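You operate a simulated robot arm through the tools that you are given. There is no shell and no other tool. Be economical: measure what you need, move in short steps, check, and stop when the job is done.

You run a simulated robot arm. Do the job below in one go: nothing can be reset, and whatever is moved stays where it is left.

JOB
Brush the slide way clean, then oil a patch on its bare end.
Fine: row slide to row 5 to reach it; small brown brush; pale felt pad, wetted in the oil dish; brush and pad back where they stood; slide right out again. Set down upright: small brown brush, pale felt pad. A coat counts when it lies all over at full strength: go over it till it gets no stronger. What is to be rubbed or washed off counts as gone when no trace of it is left.

The check looks at the end state, three seconds after you hand in, the way a careful person would. Anything else that was tipped, shoved, dropped, spilled or broken makes it a failure.

ROBOT AND FRAMES
A 6-joint arm with a two-finger parallel gripper, fixed in place. Base frame: the origin is at the foot of the arm, x ahead of it, y to its left, z up; the work surface is at about z = 78.4. Lengths are in cm, angles in degrees, forces in N, time in s.
With the tool pointing down near the work surface it reaches from about 26 to 68 cm from the base axis. Its first joint turns from -66.0 to 66.0 degrees. Payload 2.9 kg.
The tool frame sits at the grasp point between the pads (the TCP): z along the fingers, y along the line on which they close. The tips reach 3 cm beyond it. The gripper opens to 11 cm. The fingers are 2 cm wide and 1 cm thick; the gripper's body (4.8 by 11.2 cm) begins 5.5 cm behind the TCP.
Orientation is told as [roll, pitch, yaw] about the base's x, y, z axes, in that order, counted from this pose: with the fingers straight down and closing along the base's y, the tool's x points along the base's -x, its y along +y and its z along -z.

CONTROLS
- The arm moves only by the tool play_rows. Its argument "targets" is a list of rows, each a list of 7 numbers: the gripper command, from -1 (fully open) to 1 (shut), values between in proportion, then the shift along the tool's x, y, z in units of 30 mm (1.0 is 30 mm), then the turn, a rotation vector about the tool's x, y, z in units of 8 degrees (1.0 is 8 degrees). In form: [[fingers, tx, ty, tz, rx, ry, rz], ...]. A call has 1 to 8 rows; each row shifts and turns the commanded pose from where the row before left it, along the tool's axes as they then stand. A call with a number of a shift or a turn outside -1 to 1 is refused whole. Each row takes 0.2 s and may step no farther than 5 cm and 8.6 degrees from the row before; otherwise, or with a gripper value out of range, the whole call is refused. Where a pose cannot be reached the arm comes as near as it can. A force on the tool above 90 N (or 10 N above the force at the start of the call, whichever is more), or a blocked arm, ends the call early, and 0.2 s more pass. The fingers move at their own pace (about 10.8 cm/s each) and stop on an object; they squeeze with about 23 N. The grip force told is the motor's: it shows also when the fingers shut on nothing. Time passes only in rows, and 0.2 s behind the last, so rows that do not move let the fingers close. The reply holds the time, the measured pose of the TCP, the force on the tool along the base axes, the opening and the grip force, in the units named above and with some noise, with the torque about the TCP (base axes, N m) and any sound that the robot's microphone picked up, and new pictures: "pictures" is both (left out), scene, wrist or none.
- Cameras (640 x 400 px; columns grow to the right, rows downward): "scene" is fixed at [5.95, 44.19, 138.61]; the picture's right is [-0.72, -0.69, 0.00], its down [-0.43, 0.45, -0.78] and it looks along [0.54, -0.57, -0.62] (base axes); focal length 302 px, centre (320, 200). "wrist" rides on the gripper at [7.2, 1.7, -10.3] in the tool frame; the picture's right is [-0.23, 0.97, 0.00], its down [-0.76, -0.18, -0.62] and it looks along [-0.61, -0.14, 0.78] (tool axes); focal length 222 px, centre (320, 200). There is no depth. A picture from a camera that has moved, and an enlarged one, comes with that camera's place and axes in the base frame and with its lens. The place of the scene camera against the robot may be out by one fixed shift of up to 2.5 cm in any direction.
- close_up(camera, box): a new picture of the part [left, top, right, bottom] of that camera's present view, enlarged. No time passes.
- close_job(): hands the job in; it is judged then, once.

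Go step by step. Nothing tells you positions but the pictures and the camera data: compare them with the known pose of the tool, close in by small moves and look again before you grip or let go. The budget is 120 turns and 200 pictures, counting those below and the enlarged ones. Unless the task says otherwise, let go and move clear before handing in, and close with one line.

The tools are called after "Request:" as name(argument=value, ...) on one line, values as JSON. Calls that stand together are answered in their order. play_rows: Moves the arm, as the interface text tells. Its arguments: {"type":"object","properties":{"targets":{"type":"array"},"pictures":{"type":"string","enum":["both","scene","wrist","none"]}},"required":["targets"]} The other tools are called the same way: close_up (camera, box) takes an enlarged picture of a part of a camera's view; close_job () hands the job in.

At the start:

```text
clock: 0.0
tcp_pos: [35.51, -2.22, 111.78]
orientation: [0.0, 0.0, 0.0]
contact_force: [0.0, -0.4, 0.3]
moment: [-0.01, 0.0, -0.01]
width: 11.02
finger_force: 0.1
```

scene: 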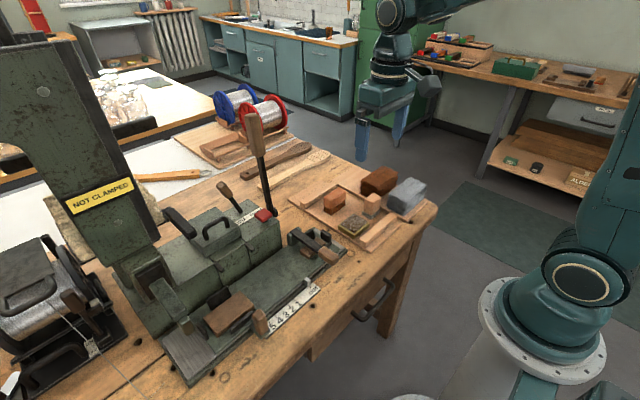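
wrist: 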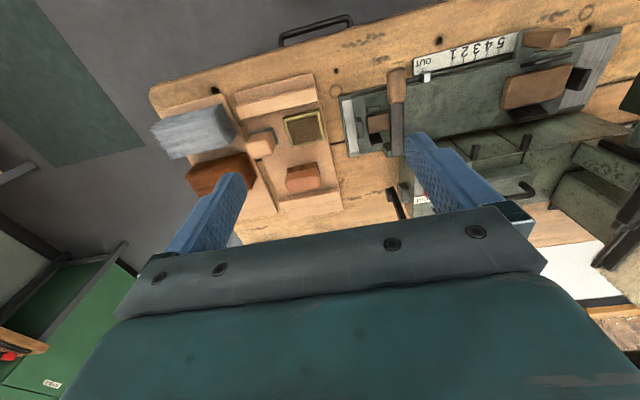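

I see a bench with a slide (scale OUT 1..5), a tray with blocks/brushes and an oil dish, and a lever. I'll look closer first.

Request:
close_up(camera="scene", box=[140, 200, 360, 390])

Request:
close_up(camera="scene", box=[270, 150, 450, 262])

Request:
close_up(camera="wrist", box=[330, 10, 640, 200])

Request:
close_up(camera="wrist", box=[130, 60, 370, 220])

```text
2.11 times, centred on (250, 295) of scene
camera zoom: at [5.95, 44.19, 138.61], right [-0.72, -0.69, 0.0], down [-0.43, 0.45, -0.78], along [0.54, -0.57, -0.62], focal length 636 px, centre (467, 0)
```

zoom: 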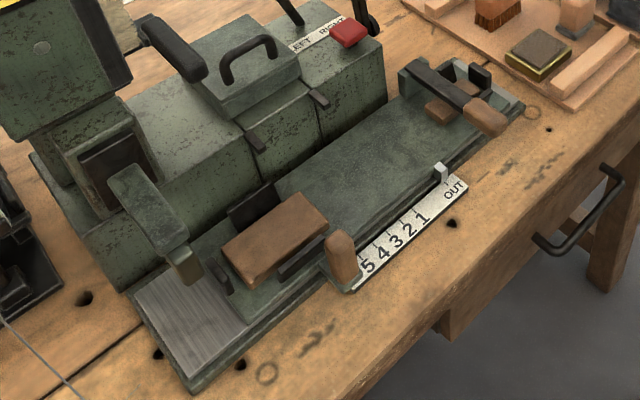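

```text
3.56 times, centred on (360, 206) of scene
camera zoom: at [5.95, 44.19, 138.61], right [-0.72, -0.69, 0.0], down [-0.43, 0.45, -0.78], along [0.54, -0.57, -0.62], focal length 1074 px, centre (178, 179)
```

zoom: 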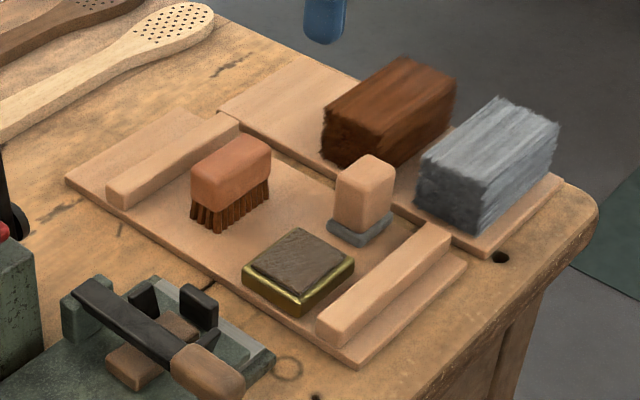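

```text
2.06 times, centred on (485, 105) of wrist
camera zoom: at [28.36, -0.48, 122.07], right [0.23, 0.97, 0.0], down [0.76, -0.18, 0.62], along [0.61, -0.14, -0.78], focal length 459 px, centre (-21, 396)
```

zoom: 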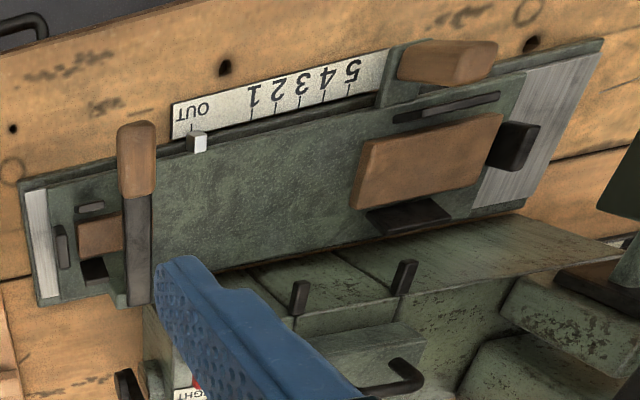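

```text
2.50 times, centred on (250, 140) of wrist
camera zoom: at [28.36, -0.48, 122.07], right [0.23, 0.97, 0.0], down [0.76, -0.18, 0.62], along [0.61, -0.14, -0.78], focal length 555 px, centre (495, 350)
```

zoom: 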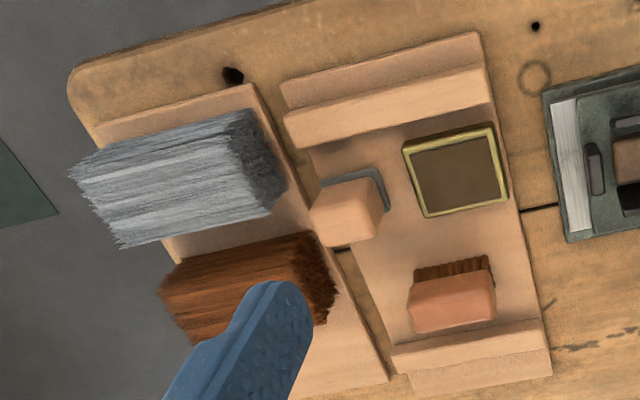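

Request:
play_rows(targets=[[-1, 0.37, 0.53, 0.8, 0, 0, 0], [-1, 0.37, 0.53, 0.8, 0, 0, 0], [-1, 0.37, 0.53, 0.8, 0, 0, 0], [-1, 0.37, 0.53, 0.8, 0, 0, 0], [-1, 0.37, 0.53, 0.8, 0, 0, 0]], pictures="wrist")

```text
clock: 1.2
tcp_pos: [29.89, 5.79, 99.94]
orientation: [0.0, 0.0, 0.0]
contact_force: [-0.6, 0.5, -0.8]
moment: [0.01, 0.01, 0.02]
width: 11.02
finger_force: 0.0
camera wrist: at [22.76, 7.52, 110.11], right [0.23, 0.97, 0.0], down [0.76, -0.18, 0.62], along [0.61, -0.14, -0.78], focal length 222 px, centre (320, 200)
```

wrist: 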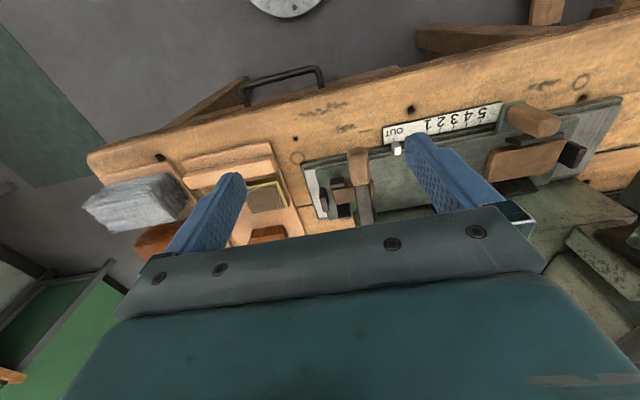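

Getting a closer look at the slide end and the grip bar.

Request:
close_up(camera="wrist", box=[280, 90, 440, 230])

Request:
close_up(camera="wrist", box=[460, 70, 640, 200])

Request:
close_up(camera="scene", box=[270, 210, 360, 290])

Request:
close_up(camera="scene", box=[150, 270, 290, 390])

```text
2.86 times, centred on (360, 160) of wrist
camera zoom: at [22.76, 7.52, 110.11], right [0.23, 0.97, 0.0], down [0.76, -0.18, 0.62], along [0.61, -0.14, -0.78], focal length 635 px, centre (206, 314)
```

zoom: 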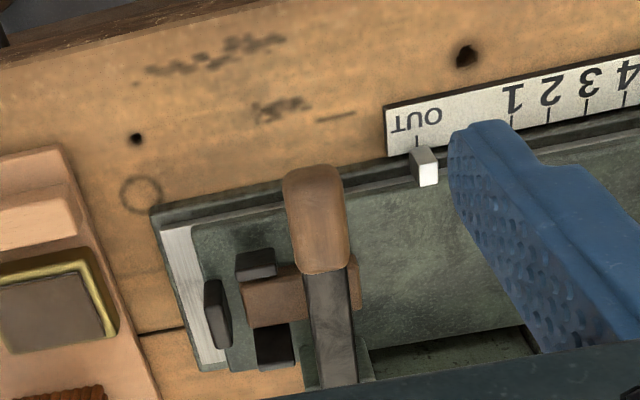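

```text
3.08 times, centred on (550, 135) of wrist
camera zoom: at [22.76, 7.52, 110.11], right [0.23, 0.97, 0.0], down [0.76, -0.18, 0.62], along [0.61, -0.14, -0.78], focal length 684 px, centre (-388, 400)
```

zoom: 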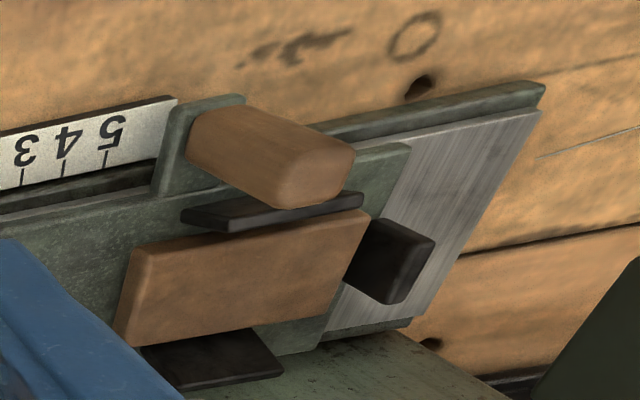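

```text
5.00 times, centred on (315, 250) of scene
camera zoom: at [5.95, 44.19, 138.61], right [-0.72, -0.69, 0.0], down [-0.43, 0.45, -0.78], along [0.54, -0.57, -0.62], focal length 1511 px, centre (345, -50)
```

zoom: 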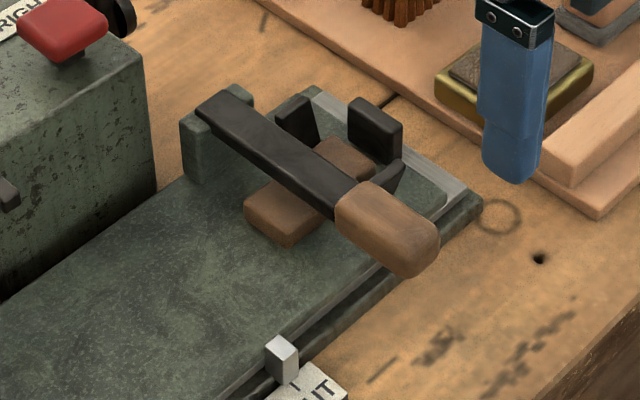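

```text
3.33 times, centred on (220, 330) of scene
camera zoom: at [5.95, 44.19, 138.61], right [-0.72, -0.69, 0.0], down [-0.43, 0.45, -0.78], along [0.54, -0.57, -0.62], focal length 1007 px, centre (653, -233)
```

zoom: 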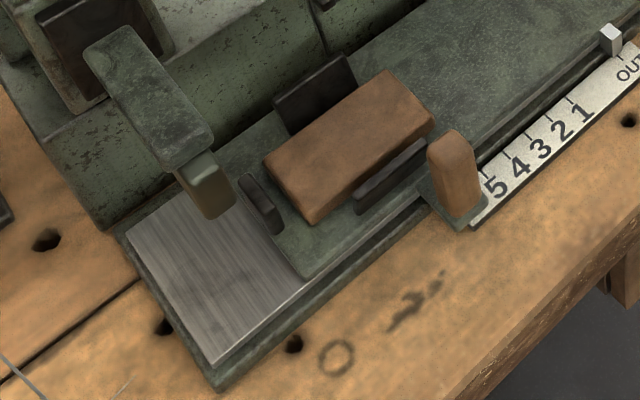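

The upright wooden knob near (37.5, 30) looks like the slide's handle. I'll move above there to see it and the press head.

Request:
play_rows(targets=[[-1, 0, 0.92, 0, 0, 0, 0], [-1, 0, 0.92, 0, 0, 0, 0], [-1, 0, 0.92, 0, 0, 0, 0], [-1, 0, 0.92, 0, 0, 0, 0], [-1, 0, 0.92, 0, 0, 0, 0], [-1, 0, 0.92, 0, 0, 0, 0], [-1, 0, 0.92, 0, 0, 0, 0], [-1, 0, 0.92, 0, 0, 0, 0]])

```text
clock: 3.0
tcp_pos: [30.15, 27.77, 99.68]
orientation: [0.0, -0.1, 0.0]
contact_force: [-0.4, -0.2, -0.4]
moment: [-0.02, -0.03, 0.01]
width: 11.0
finger_force: 0.1
camera wrist: at [22.87, 29.61, 110.06], right [0.23, 0.97, 0.0], down [0.76, -0.18, 0.62], along [0.61, -0.14, -0.78], focal length 222 px, centre (320, 200)
```

scene: 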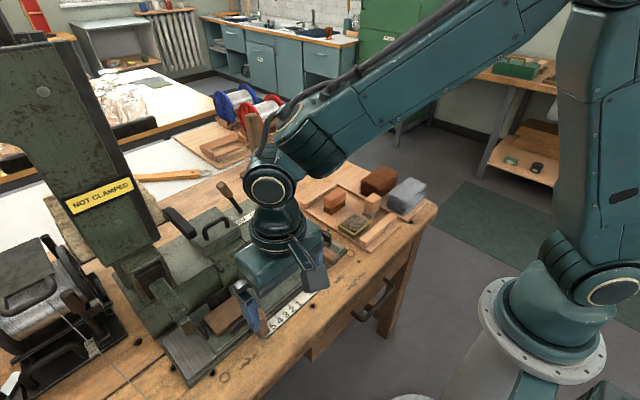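
wrist: 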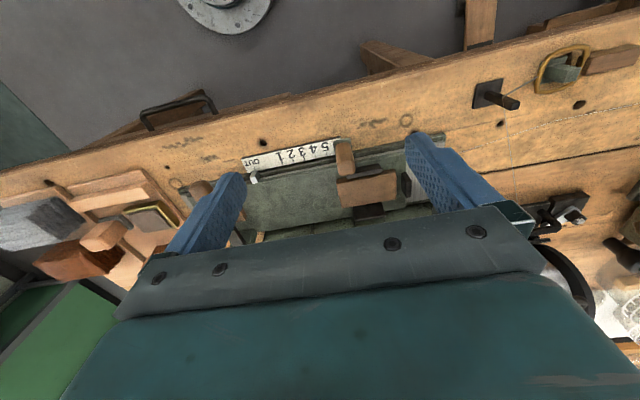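

Request:
close_up(camera="wrist", box=[220, 90, 480, 230])

Request:
close_up(camera="scene", box=[100, 200, 340, 390])

```text
2.46 times, centred on (350, 160) of wrist
camera zoom: at [22.87, 29.61, 110.06], right [0.23, 0.97, 0.0], down [0.76, -0.18, 0.62], along [0.61, -0.14, -0.78], focal length 547 px, centre (246, 298)
```

zoom: 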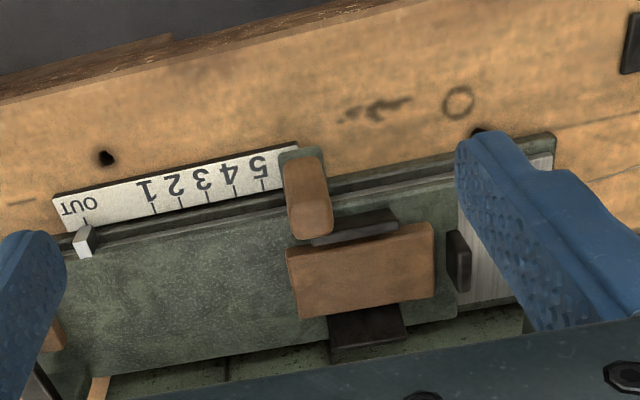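

```text
2.11 times, centred on (220, 295) of scene
camera zoom: at [5.95, 44.19, 138.61], right [-0.72, -0.69, 0.0], down [-0.43, 0.45, -0.78], along [0.54, -0.57, -0.62], focal length 636 px, centre (530, 0)
```

zoom: 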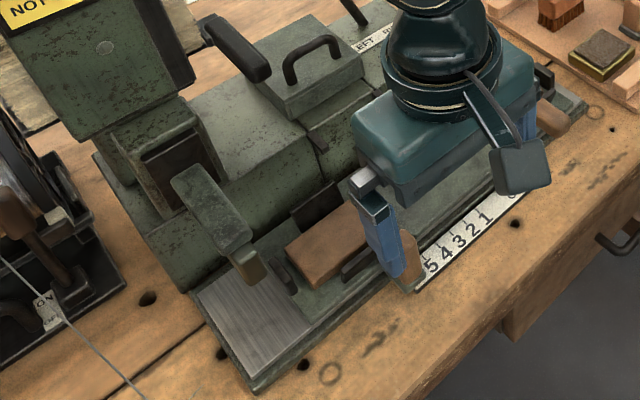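

Handle knob at about (37.3, 29.5), top z≈86. I go above it and partway down.

Request:
play_rows(targets=[[0.0, -0.79, 0.19, 0, 0, 0, 0], [0.0, -0.79, 0.19, 0, 0, 0, 0], [0.0, -0.79, 0.19, 0, 0, 0, 0], [0.0, 0, 0, 0.9, 0, 0, 0], [0.0, 0, 0, 0.9, 0, 0, 0], [0.0, 0, 0, 0.9, 0, 0, 0]])

```text
clock: 4.4
tcp_pos: [37.27, 29.53, 91.5]
orientation: [0.0, 0.1, 0.0]
contact_force: [1.0, -0.3, 0.2]
moment: [-0.02, -0.02, -0.01]
width: 5.5
finger_force: 0.0
camera wrist: at [29.95, 31.26, 101.91], right [0.23, 0.97, 0.0], down [0.76, -0.18, 0.62], along [0.61, -0.14, -0.78], focal length 222 px, centre (320, 200)
```

scene: 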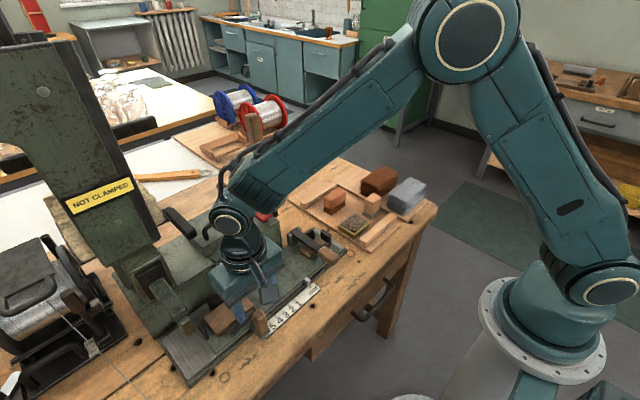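
wrist: 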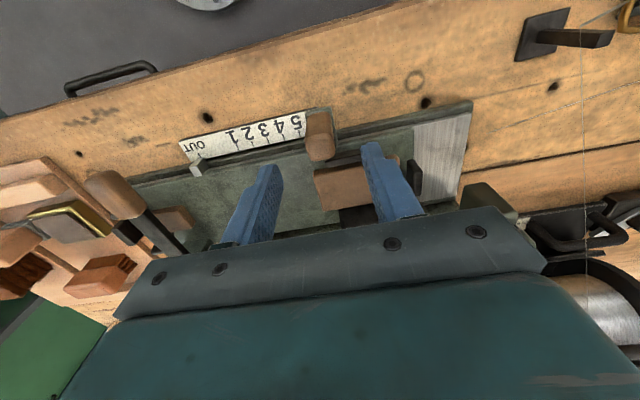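

Knob lines up with the prediction. Descend and close.

Request:
play_rows(targets=[[0.0, 0, 0, 0.9, 0, 0, 0], [0.0, 0, 0, 0.9, 0, 0, 0], [0.0, 0, 0, 0.35, 0, 0, 0], [1, 0, 0, 0, 0, 0, 0], [1, 0, 0, 0, 0, 0, 0]])

```text
clock: 5.6
tcp_pos: [37.2, 29.52, 85.03]
orientation: [0.0, 0.0, 0.0]
contact_force: [-1.2, 1.7, -4.7]
moment: [0.11, -0.07, -0.09]
width: 2.22
finger_force: 44.9
camera wrist: at [29.93, 31.3, 95.47], right [0.23, 0.97, 0.0], down [0.76, -0.18, 0.62], along [0.61, -0.14, -0.78], focal length 222 px, centre (320, 200)
```

scene: 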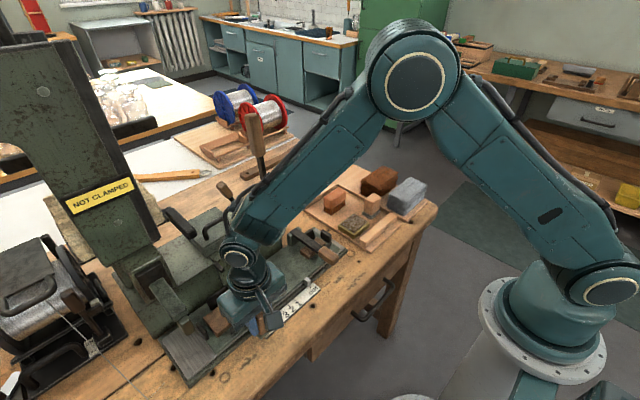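
wrist: 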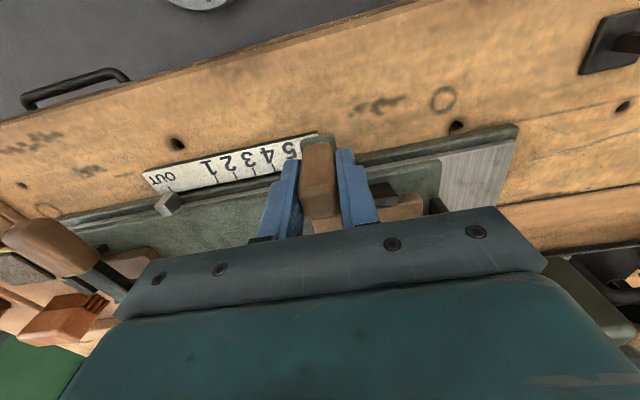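

Gripped. Try sliding a little in +y.

Request:
play_rows(targets=[[1, 0, 0.3, 0, 0, 0, 0], [1, 0, 0.4, 0, 0, 0, 0], [1, 0, 0.4, 0, 0, 0, 0]], pictures="wrist")

```text
clock: 6.4
tcp_pos: [37.22, 32.65, 85.23]
orientation: [0.1, 0.1, 0.1]
contact_force: [1.2, -0.5, -9.7]
moment: [0.23, 0.62, 0.1]
width: 2.19
finger_force: 45.6
camera wrist: at [29.93, 34.57, 95.47], right [0.23, 0.97, 0.0], down [0.76, -0.18, 0.62], along [0.61, -0.14, -0.78], focal length 222 px, centre (320, 200)
```

wrist: 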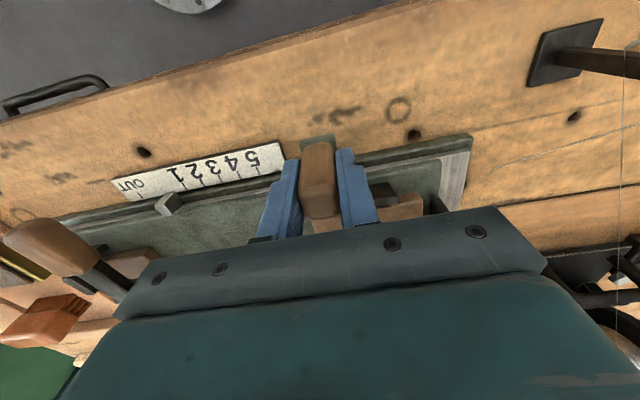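

It slides with the lever aboard. Continue.

Request:
play_rows(targets=[[1, 0, 0.5, 0, 0, 0, 0], [1, 0, 0.5, 0, 0, 0, 0], [1, 0, 0.5, 0, 0, 0, 0]])

```text
clock: 7.2
tcp_pos: [37.12, 37.13, 85.18]
orientation: [-0.1, 0.1, -0.1]
contact_force: [-3.8, -13.5, -9.8]
moment: [2.08, -0.9, 0.22]
width: 2.18
finger_force: 45.0
camera wrist: at [29.94, 38.94, 95.47], right [0.23, 0.97, 0.0], down [0.76, -0.18, 0.62], along [0.61, -0.14, -0.78], focal length 222 px, centre (320, 200)
```

scene: 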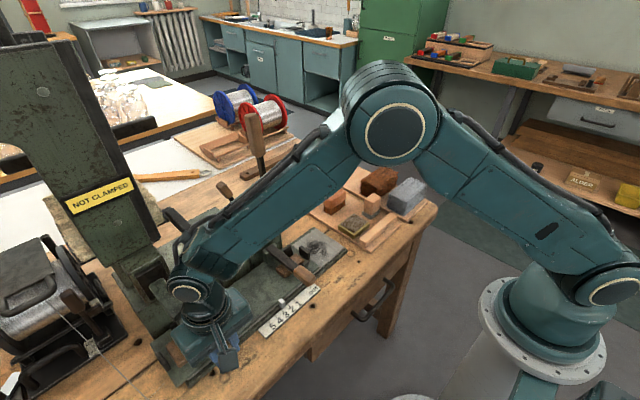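
wrist: 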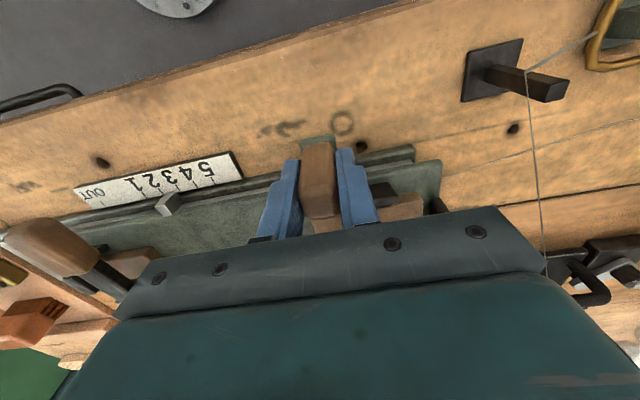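

Request:
close_up(camera="scene", box=[130, 220, 290, 390])

Request:
close_up(camera="scene", box=[250, 200, 370, 340])

```text
2.35 times, centred on (210, 305) of scene
camera zoom: at [5.95, 44.16, 138.62], right [-0.73, -0.69, 0.0], down [-0.43, 0.45, -0.78], along [0.54, -0.57, -0.62], focal length 711 px, centre (579, -47)
```

zoom: 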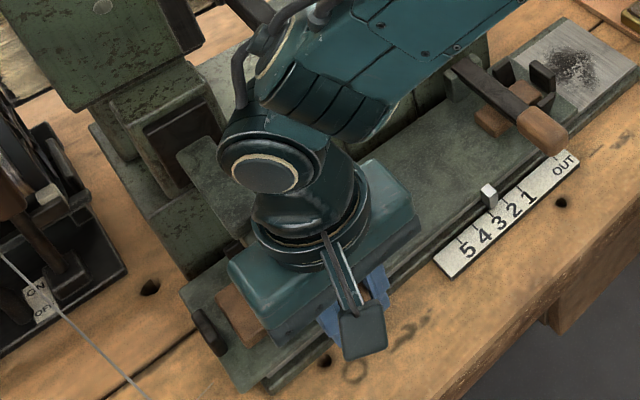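

```text
2.86 times, centred on (310, 270) of scene
camera zoom: at [5.95, 44.16, 138.62], right [-0.73, -0.69, 0.0], down [-0.43, 0.45, -0.78], along [0.54, -0.57, -0.62], focal length 863 px, centre (349, 0)
```

zoom: 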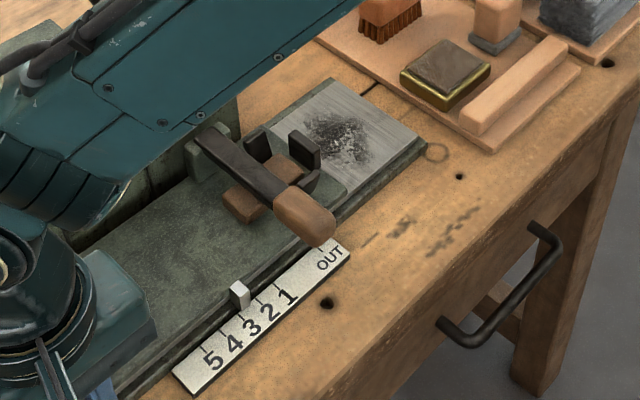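

Request:
play_rows(targets=[[1, 0, 0, 0, 0, 0, 0]], pictures="none")

Request:
close_up(camera="scene", box=[150, 240, 250, 340])

```text
clock: 7.6
tcp_pos: [37.19, 37.1, 85.22]
orientation: [-0.1, 0.1, -0.1]
contact_force: [-2.1, -15.6, -10.2]
moment: [1.89, -0.22, -0.09]
width: 2.19
finger_force: 44.6
```

```text
4.00 times, centred on (200, 290) of scene
camera zoom: at [5.96, 44.16, 138.62], right [-0.72, -0.69, 0.0], down [-0.43, 0.45, -0.78], along [0.54, -0.57, -0.62], focal length 1208 px, centre (800, -160)
```

zoom: 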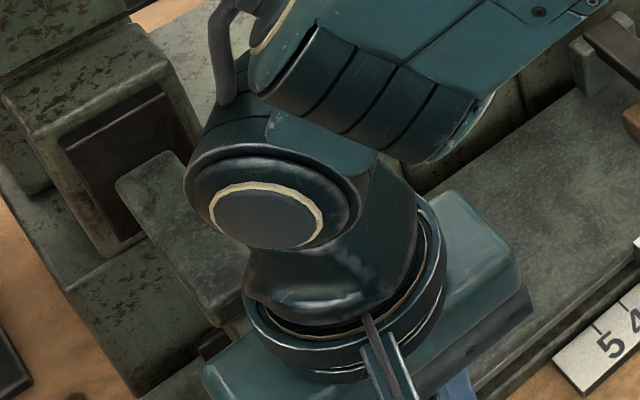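

A steady −15 N with a moment suggests the wrist may be touching the press head. I'll release, lean the hand back toward the robot by 24°, and regrip.

Request:
play_rows(targets=[[0.0, 0, -0.05, 0, 0, 0, 0], [0.0, 0, 0, 0, 0, 0, 0], [0.0, 0.2, 0, -0.35, 0, 0, 0], [0.0, 0, 0, 0, 0, -1, 0], [0.0, 0, 0, 0, 0, -1, 0], [0.0, 0, 0, 0, 0, -1, 0], [0.0, 0, 0, 0, 0, 0, 0]])

```text
clock: 9.2
tcp_pos: [36.48, 37.22, 86.28]
orientation: [0.1, -24.1, -0.1]
contact_force: [-0.1, -0.7, 0.2]
moment: [0.0, 0.04, 0.01]
width: 5.5
finger_force: 0.1
camera wrist: at [25.74, 38.88, 92.75], right [0.21, 0.97, 0.09], down [0.44, -0.18, 0.88], along [0.87, -0.14, -0.47], focal length 222 px, centre (320, 200)
```

scene: 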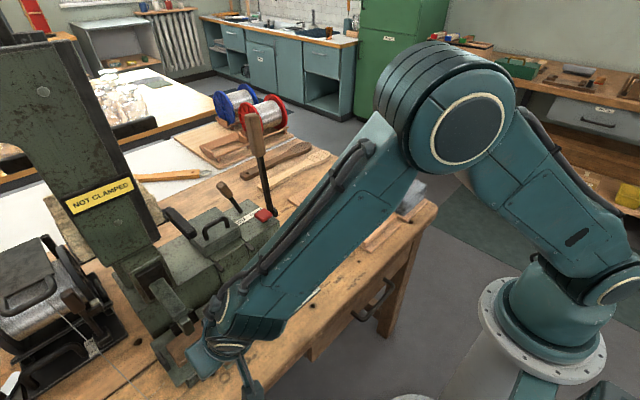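
wrist: 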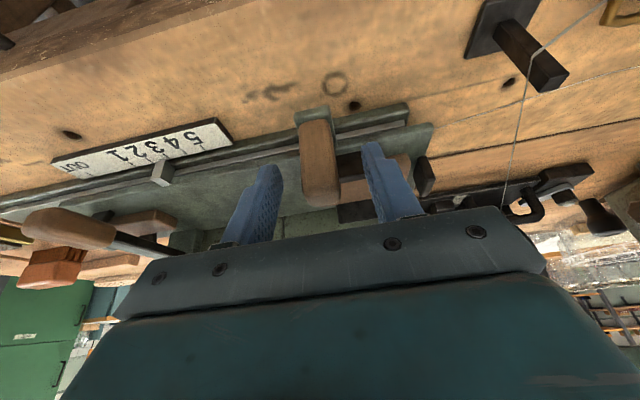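

Request:
play_rows(targets=[[1, 0, 0, 0, 0, 0, 0], [1, 0, 0, 0, 0, 0, 0], [1, 0, 0.3, 0, 0, 0, 0], [1, 0, 0.3, 0, 0, 0, 0]], pictures="wrist")

```text
clock: 10.2
tcp_pos: [36.62, 38.92, 86.25]
orientation: [0.1, -23.9, 0.0]
contact_force: [0.1, 0.0, 1.7]
moment: [-0.13, 0.09, -0.01]
width: 2.22
finger_force: 45.1
camera wrist: at [25.75, 40.75, 92.75], right [0.21, 0.97, 0.09], down [0.44, -0.18, 0.88], along [0.87, -0.14, -0.47], focal length 222 px, centre (320, 200)
```

wrist: 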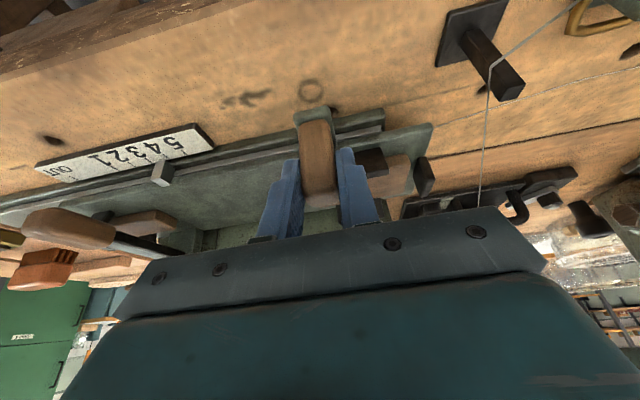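

Force is now nil, so the lean fixed it. On to row 5.

Request:
play_rows(targets=[[1, 0, 0.35, 0, 0, 0, 0], [1, 0, 0.33, 0, 0, 0, 0], [1, 0, 0, 0, 0, 0, 0]])

Request:
close_up(camera="wrist", box=[0, 90, 240, 240])

```text
clock: 11.0
tcp_pos: [36.53, 41.02, 86.38]
orientation: [0.0, -24.0, 0.0]
contact_force: [2.2, 0.8, -2.8]
moment: [-0.15, -0.03, -0.09]
width: 2.19
finger_force: 44.7
camera wrist: at [25.75, 42.8, 92.76], right [0.21, 0.97, 0.09], down [0.44, -0.18, 0.88], along [0.87, -0.14, -0.47], focal length 222 px, centre (320, 200)
```

scene: 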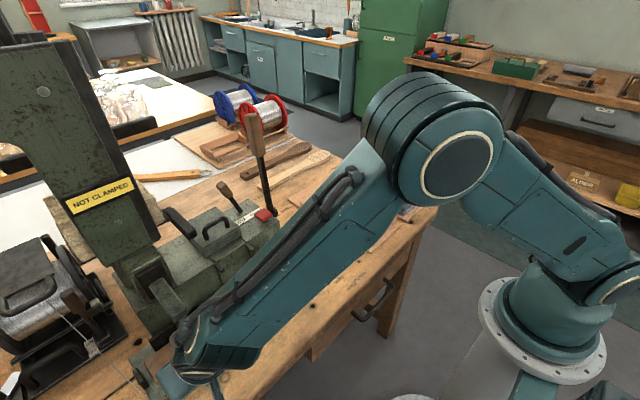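
wrist: 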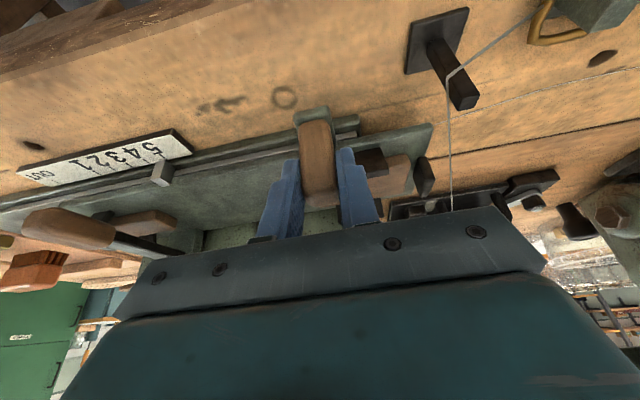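

```text
2.67 times, centred on (120, 165) of wrist
camera zoom: at [25.75, 42.8, 92.76], right [0.21, 0.97, 0.09], down [0.44, -0.18, 0.88], along [0.87, -0.14, -0.47], focal length 592 px, centre (853, 293)
```

zoom: 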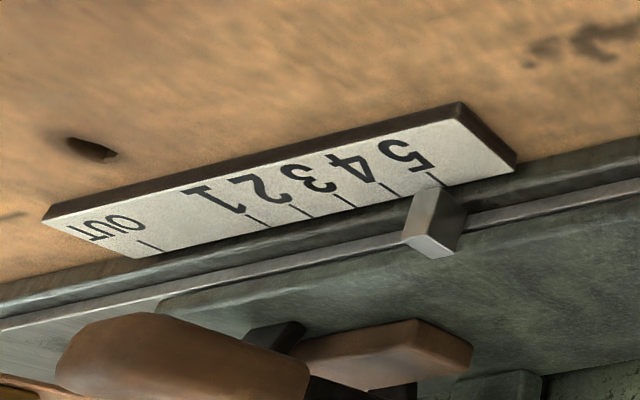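

Pointer is at 5. Release, retreat and look at the way end.

Request:
play_rows(targets=[[-0.2, 0, 0, 0, 0, 0, 0], [-0.2, 0, 0, 0, 0, 0, 0], [-0.2, 0, 0, -1, 0, 0, 0], [-0.2, 0, 0, -1, 0, 0, 0], [-0.2, 0, 0, -1, 0, 0, 0], [-0.2, 0, -1, -0.7, 0, 1, 0], [-0.2, 0, -1, 0, 0, 1, 0], [-0.2, 0, -1, 0, 0, 1, 0]], pictures="none")

Request:
play_rows(targets=[[-0.2, 0, -1, -0.3, 0, 0, 0], [-0.2, 0, -1, -0.3, 0, 0, 0], [-0.2, 0, -1, -0.3, 0, 0, 0], [-0.2, 0, -1, -0.3, 0, 0, 0], [-0.2, 0, -1, 0, 0, 0, 0], [-0.2, 0, -1, 0, 0, 0, 0], [-0.2, 0, -1, 0, 0, 0, 0], [-0.2, 0, -1, 0, 0, 0, 0]])

```text
clock: 12.8
tcp_pos: [31.99, 32.06, 96.4]
orientation: [-0.1, 0.1, 0.2]
contact_force: [-0.2, -0.2, 0.2]
moment: [0.01, 0.03, 0.01]
width: 6.59
finger_force: 0.1
```

```text
clock: 14.6
tcp_pos: [31.95, 7.88, 100.03]
orientation: [0.0, -0.1, 0.0]
contact_force: [1.0, 0.1, -0.3]
moment: [0.01, -0.01, 0.0]
width: 6.6
finger_force: 0.1
camera wrist: at [24.7, 9.67, 110.32], right [0.23, 0.97, 0.0], down [0.76, -0.18, 0.62], along [0.61, -0.14, -0.78], focal length 222 px, centre (320, 200)
```

scene: 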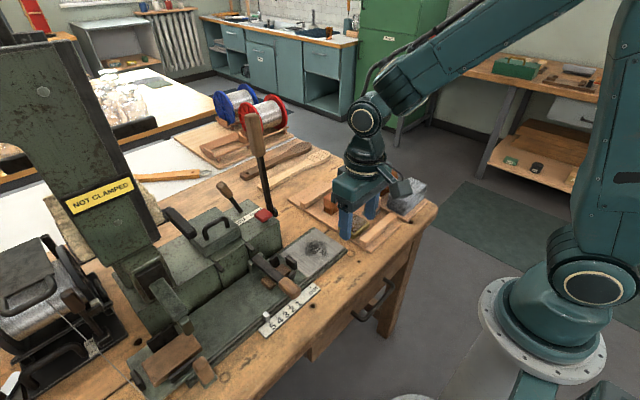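
wrist: 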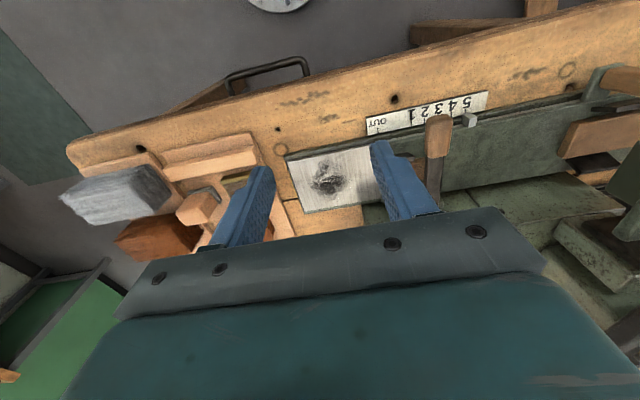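

Request:
close_up(camera="wrist", box=[270, 80, 490, 230])

Request:
play_rows(targets=[[-0.2, 0.1, -1, 0, 0, 0, 0], [-0.2, 0.1, -1, 0, 0, 0, 0], [-0.2, 0.1, -1, 0, 0, 0, 0], [-0.2, 0.1, -1, 0, 0, 0, 0], [-0.2, 0.1, -0.5, 0, 0, 0, 0]])

Request:
close_up(camera="wrist", box=[200, 60, 440, 230])

```text
2.67 times, centred on (380, 155) of wrist
camera zoom: at [24.7, 9.67, 110.32], right [0.23, 0.97, 0.0], down [0.76, -0.18, 0.62], along [0.61, -0.14, -0.78], focal length 592 px, centre (160, 320)
```

zoom: 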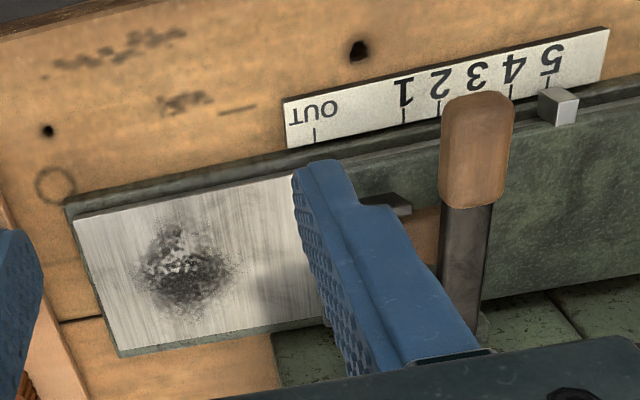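

```text
clock: 15.8
tcp_pos: [30.49, -5.59, 99.96]
orientation: [0.0, 0.0, 0.0]
contact_force: [-0.1, -0.4, 0.2]
moment: [0.0, 0.03, -0.02]
width: 6.58
finger_force: 0.1
camera wrist: at [23.2, -3.78, 110.34], right [0.23, 0.97, 0.0], down [0.76, -0.18, 0.62], along [0.61, -0.14, -0.78], focal length 222 px, centre (320, 200)
```

scene: 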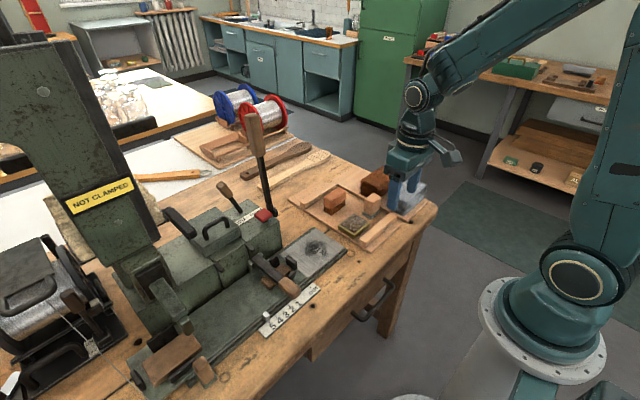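
wrist: 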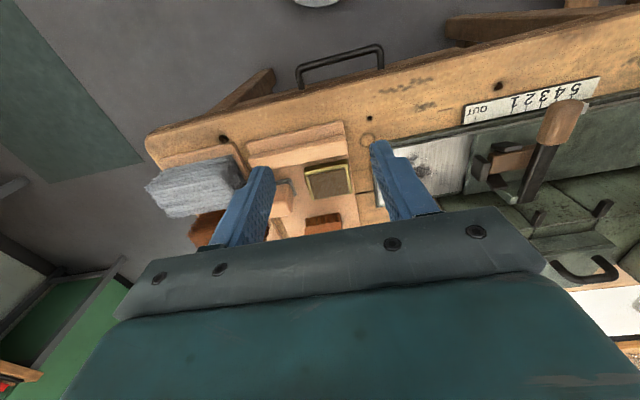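

```text
2.35 times, centred on (320, 145) of wrist
camera zoom: at [23.2, -3.78, 110.34], right [0.23, 0.97, 0.0], down [0.76, -0.18, 0.62], along [0.61, -0.14, -0.78], focal length 523 px, centre (320, 329)
```

zoom: 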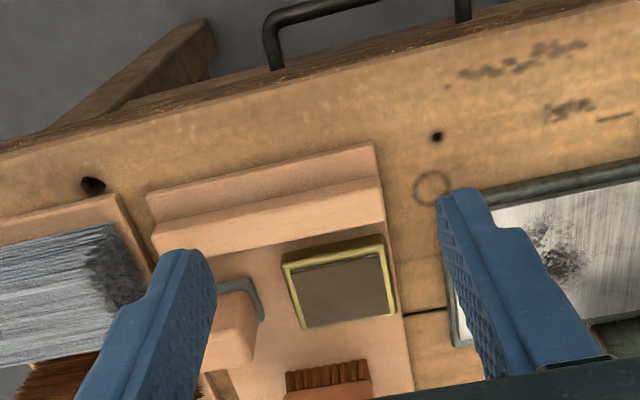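

Turning the hand 90° (so the fingers close along x, the brush's short side) with the camera to the −y side.

Request:
play_rows(targets=[[-0.2, 0, 0, -0.3, 0, 0, -1], [-0.2, 0, 0, -0.3, 0, 0, -1], [-0.2, 0, 0, 0, 0, 0, -1], [-0.2, 0, 0, 0, 0, 0, -1], [-0.2, 0, 0, 0, 0, 0, -1], [-0.2, 0, 0, 0, 0, 0, -1], [-0.2, 0, 0, 0, 0, 0, -1], [-0.2, 0, 0, 0, 0, 0, -1]], pictures="none")

Request:
play_rows(targets=[[-0.2, 0, 0, 0, 0, 0, -1], [-0.2, 0, 0, 0, 0, 0, -1], [-0.2, 0, 0, 0, 0, 0, -1], [-0.2, 0, 0, 0, 0, 0, -0.25], [-0.2, 0, 0, 0, 0, 0, 0]])

```text
clock: 17.6
tcp_pos: [30.4, -5.51, 101.84]
orientation: [0.0, -0.1, 64.2]
contact_force: [0.4, -0.3, 0.8]
moment: [0.03, -0.03, 0.02]
width: 6.6
finger_force: 0.1
```

```text
clock: 18.8
tcp_pos: [30.54, -5.45, 101.82]
orientation: [0.0, 0.0, 90.2]
contact_force: [0.1, 0.1, -0.7]
moment: [0.0, -0.01, -0.01]
width: 6.61
finger_force: 0.1
camera wrist: at [28.88, -12.65, 112.11], right [-0.97, 0.23, 0.0], down [0.18, 0.76, 0.62], along [0.14, 0.61, -0.78], focal length 222 px, centre (320, 200)
```

scene: 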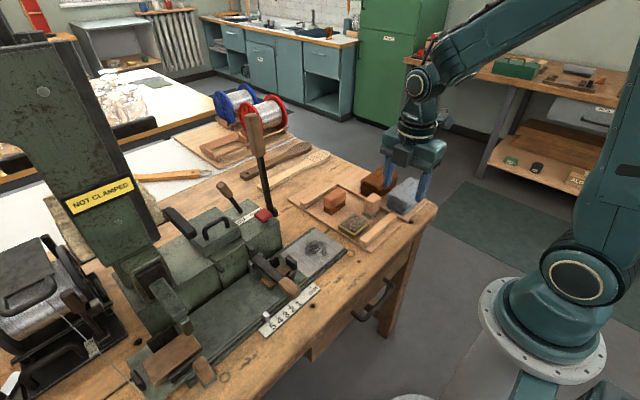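
wrist: 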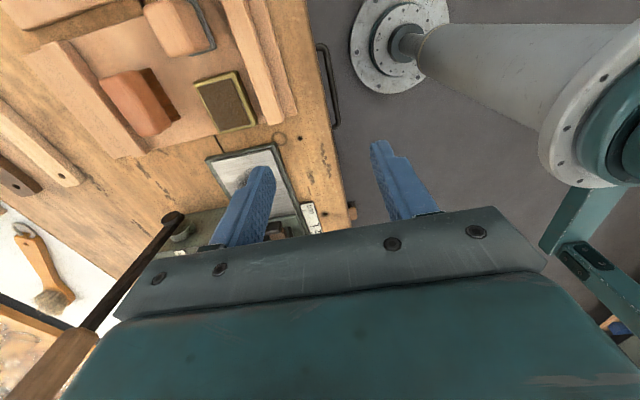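

Request:
play_rows(targets=[[-0.2, 0.4, -0.83, 0, 0, 0, 0], [-0.2, 0.4, -0.83, 0, 0, 0, 0], [-0.2, 0.4, -0.83, 0, 0, 0, 0], [-0.2, 0.4, -0.83, 0, 0, 0, 0], [-0.2, 0.4, -0.83, 0, 0, 0, 0], [-0.2, 0.4, -0.83, 0, 0, 0, 0], [-0.2, 0.4, -0.83, 0, 0, 0, 0]], pictures="wrist")

Request:
close_up(camera="wrist", box=[200, 0, 440, 190])

```text
clock: 20.4
tcp_pos: [48.11, -14.04, 101.92]
orientation: [0.0, 0.0, 90.0]
contact_force: [-0.4, 0.4, -0.6]
moment: [-0.03, 0.03, 0.02]
width: 6.58
finger_force: 0.1
camera wrist: at [46.35, -21.11, 112.12], right [-0.97, 0.23, 0.0], down [0.18, 0.76, 0.62], along [0.14, 0.61, -0.78], focal length 222 px, centre (320, 200)
```

wrist: 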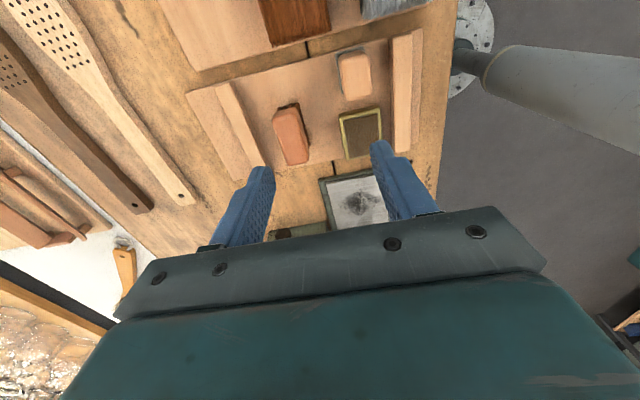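

```text
2.11 times, centred on (320, 95) of wrist
camera zoom: at [46.35, -21.11, 112.12], right [-0.97, 0.23, 0.0], down [0.18, 0.76, 0.62], along [0.14, 0.61, -0.78], focal length 468 px, centre (320, 421)
```

zoom: 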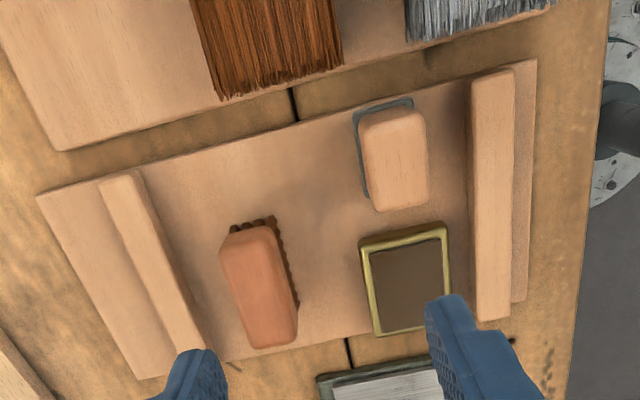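

Brush sits at about (52.7, −10), long along y; pad holder (43.5, −15.5); dish (43.2, −7.2). Move closer over the brush.

Request:
play_rows(targets=[[-0.2, -0.34, -0.38, 0.7, 0, 0, 0], [-0.2, -0.34, -0.38, 0.7, 0, 0, 0], [-0.2, -0.34, -0.38, 0.7, 0, 0, 0], [-0.2, -0.34, -0.38, 0.7, 0, 0, 0]])

Request:
close_up(camera="wrist", box=[220, 60, 460, 220])

Request:
close_up(camera="scene", box=[280, 150, 440, 260])

```text
clock: 21.4
tcp_pos: [52.59, -9.77, 93.24]
orientation: [0.0, 0.0, 90.0]
contact_force: [0.2, -1.0, -0.2]
moment: [-0.01, 0.01, -0.03]
width: 6.59
finger_force: 0.0
camera wrist: at [50.84, -16.93, 103.62], right [-0.97, 0.23, 0.0], down [0.18, 0.76, 0.62], along [0.14, 0.61, -0.78], focal length 222 px, centre (320, 200)
```

scene: 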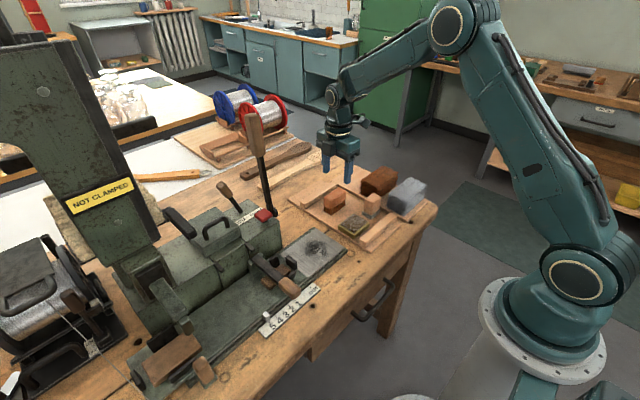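
wrist: 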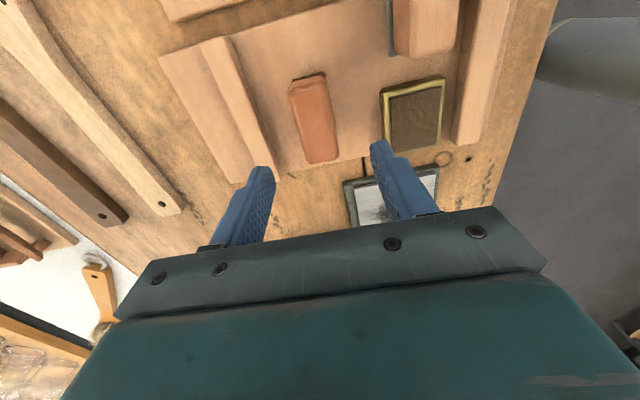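

```text
2.50 times, centred on (340, 140) of wrist
camera zoom: at [50.84, -16.93, 103.62], right [-0.97, 0.23, 0.0], down [0.18, 0.76, 0.62], along [0.14, 0.61, -0.78], focal length 555 px, centre (270, 350)
```

zoom: 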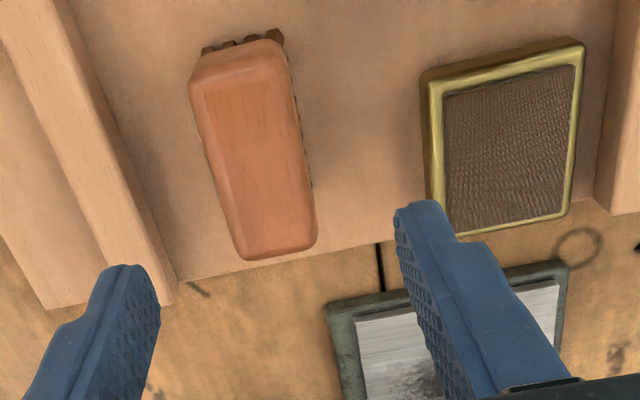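

```text
3.64 times, centred on (360, 205) of scene
camera zoom: at [5.95, 44.19, 138.61], right [-0.72, -0.69, 0.0], down [-0.43, 0.45, -0.78], along [0.54, -0.57, -0.62], focal length 1099 px, centre (174, 182)
```

zoom: 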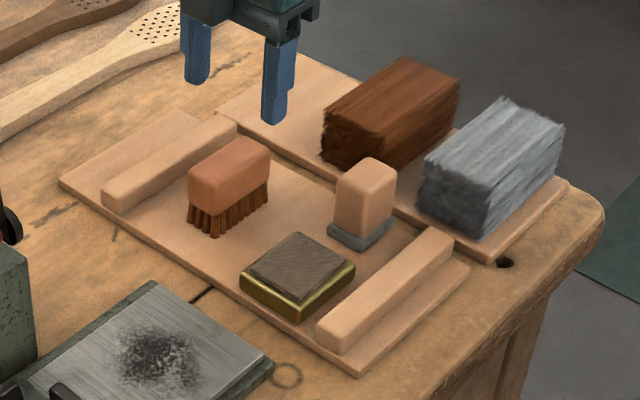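

Centre is about (52.8, −9.9), aligned. Descend and grip its wooden back.

Request:
play_rows(targets=[[-0.2, 0, -0.07, 0.97, 0, 0, 0], [-0.2, 0, 0, 0.97, 0, 0, 0], [-0.2, 0, 0, 0.97, 0, 0, 0], [-0.2, 0, 0, 0, 0, 0, 0]])

Request:
close_up(camera="scene", box=[280, 150, 400, 250])

```text
clock: 22.4
tcp_pos: [52.88, -9.92, 84.48]
orientation: [0.0, 0.2, 90.0]
contact_force: [-0.2, 0.4, -0.5]
moment: [0.0, -0.01, -0.01]
width: 6.61
finger_force: 0.1
camera wrist: at [51.12, -17.06, 94.85], right [-0.97, 0.23, 0.0], down [0.18, 0.76, 0.62], along [0.14, 0.61, -0.78], focal length 222 px, centre (320, 200)
```

scene: 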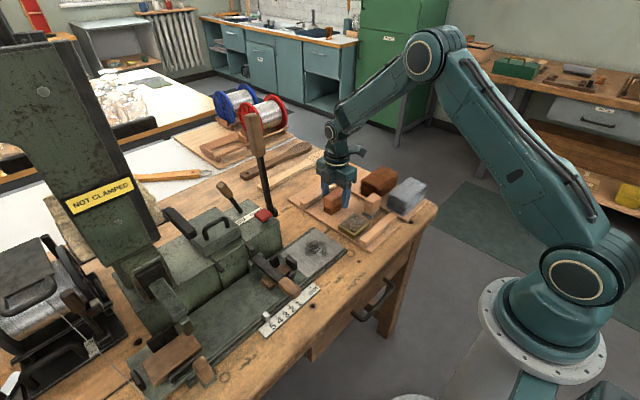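
wrist: 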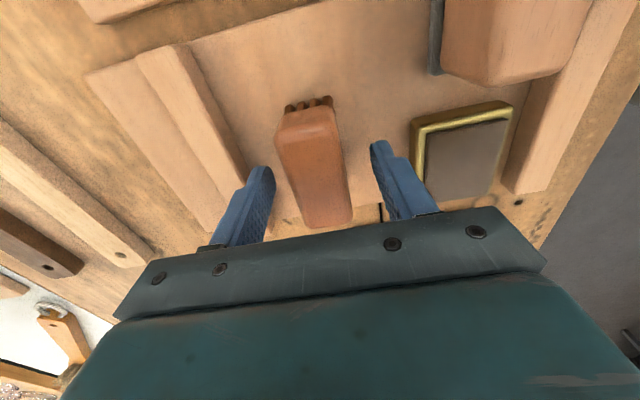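

```text
4.00 times, centred on (340, 200) of scene
camera zoom: at [5.95, 44.19, 138.61], right [-0.72, -0.69, 0.0], down [-0.43, 0.45, -0.78], along [0.54, -0.57, -0.62], focal length 1208 px, centre (240, 200)
```

zoom: 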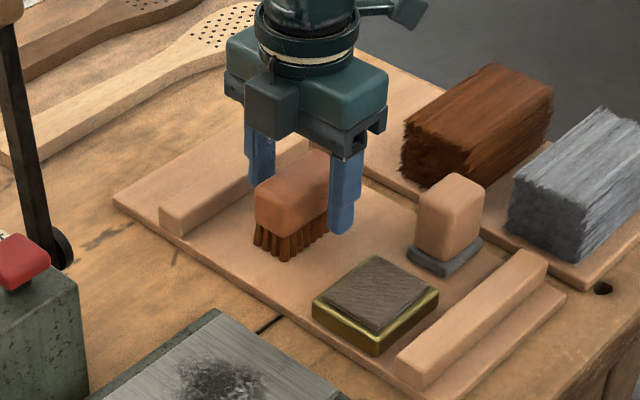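

Fingertips look slightly below the wood; raise 1 cm, then close.

Request:
play_rows(targets=[[-0.2, 0, 0, -0.32, 0, 0, 0], [0.2, 0, 0, 0, 0, 0, 0], [1, 0, 0, 0, 0, 0, 0], [1, 0, 0, 0, 0, 0, 0], [1, 0, 0, 0, 0, 0, 0]])

Request:
close_up(camera="scene", box=[280, 150, 400, 250])

```text
clock: 23.6
tcp_pos: [52.81, -10.17, 85.52]
orientation: [0.0, 0.0, 90.0]
contact_force: [1.3, 0.1, 3.1]
moment: [-0.03, 0.05, 0.04]
width: 3.35
finger_force: 23.0
camera wrist: at [51.12, -17.05, 95.88], right [-0.97, 0.23, 0.0], down [0.18, 0.76, 0.62], along [0.14, 0.61, -0.78], focal length 222 px, centre (320, 200)
```

scene: 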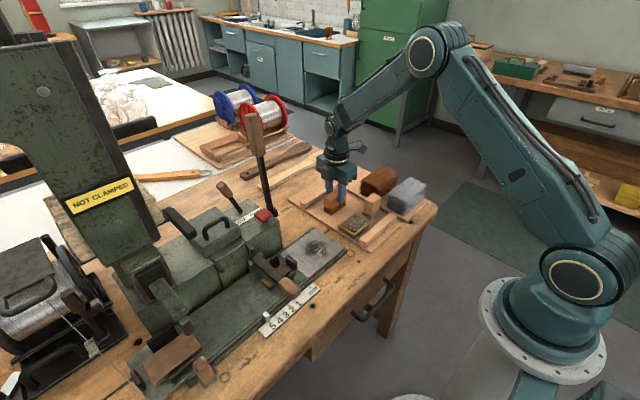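
wrist: 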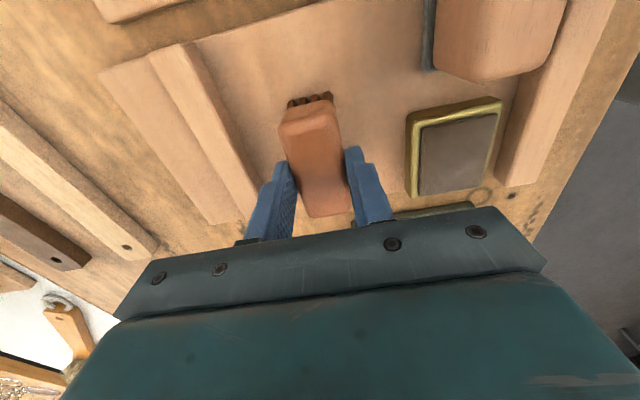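

```text
4.00 times, centred on (340, 200) of scene
camera zoom: at [5.95, 44.19, 138.61], right [-0.72, -0.69, 0.0], down [-0.43, 0.45, -0.78], along [0.54, -0.57, -0.62], focal length 1208 px, centre (240, 200)
```

zoom: 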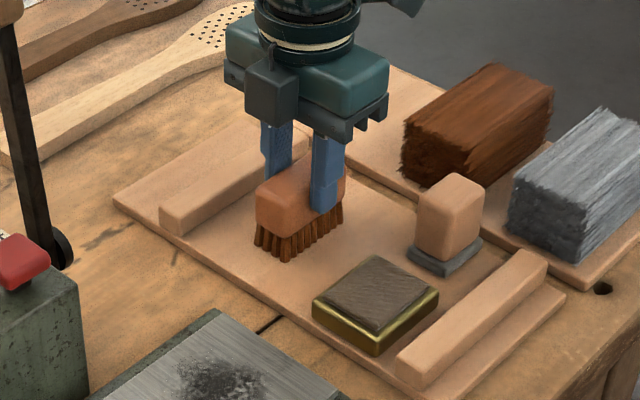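

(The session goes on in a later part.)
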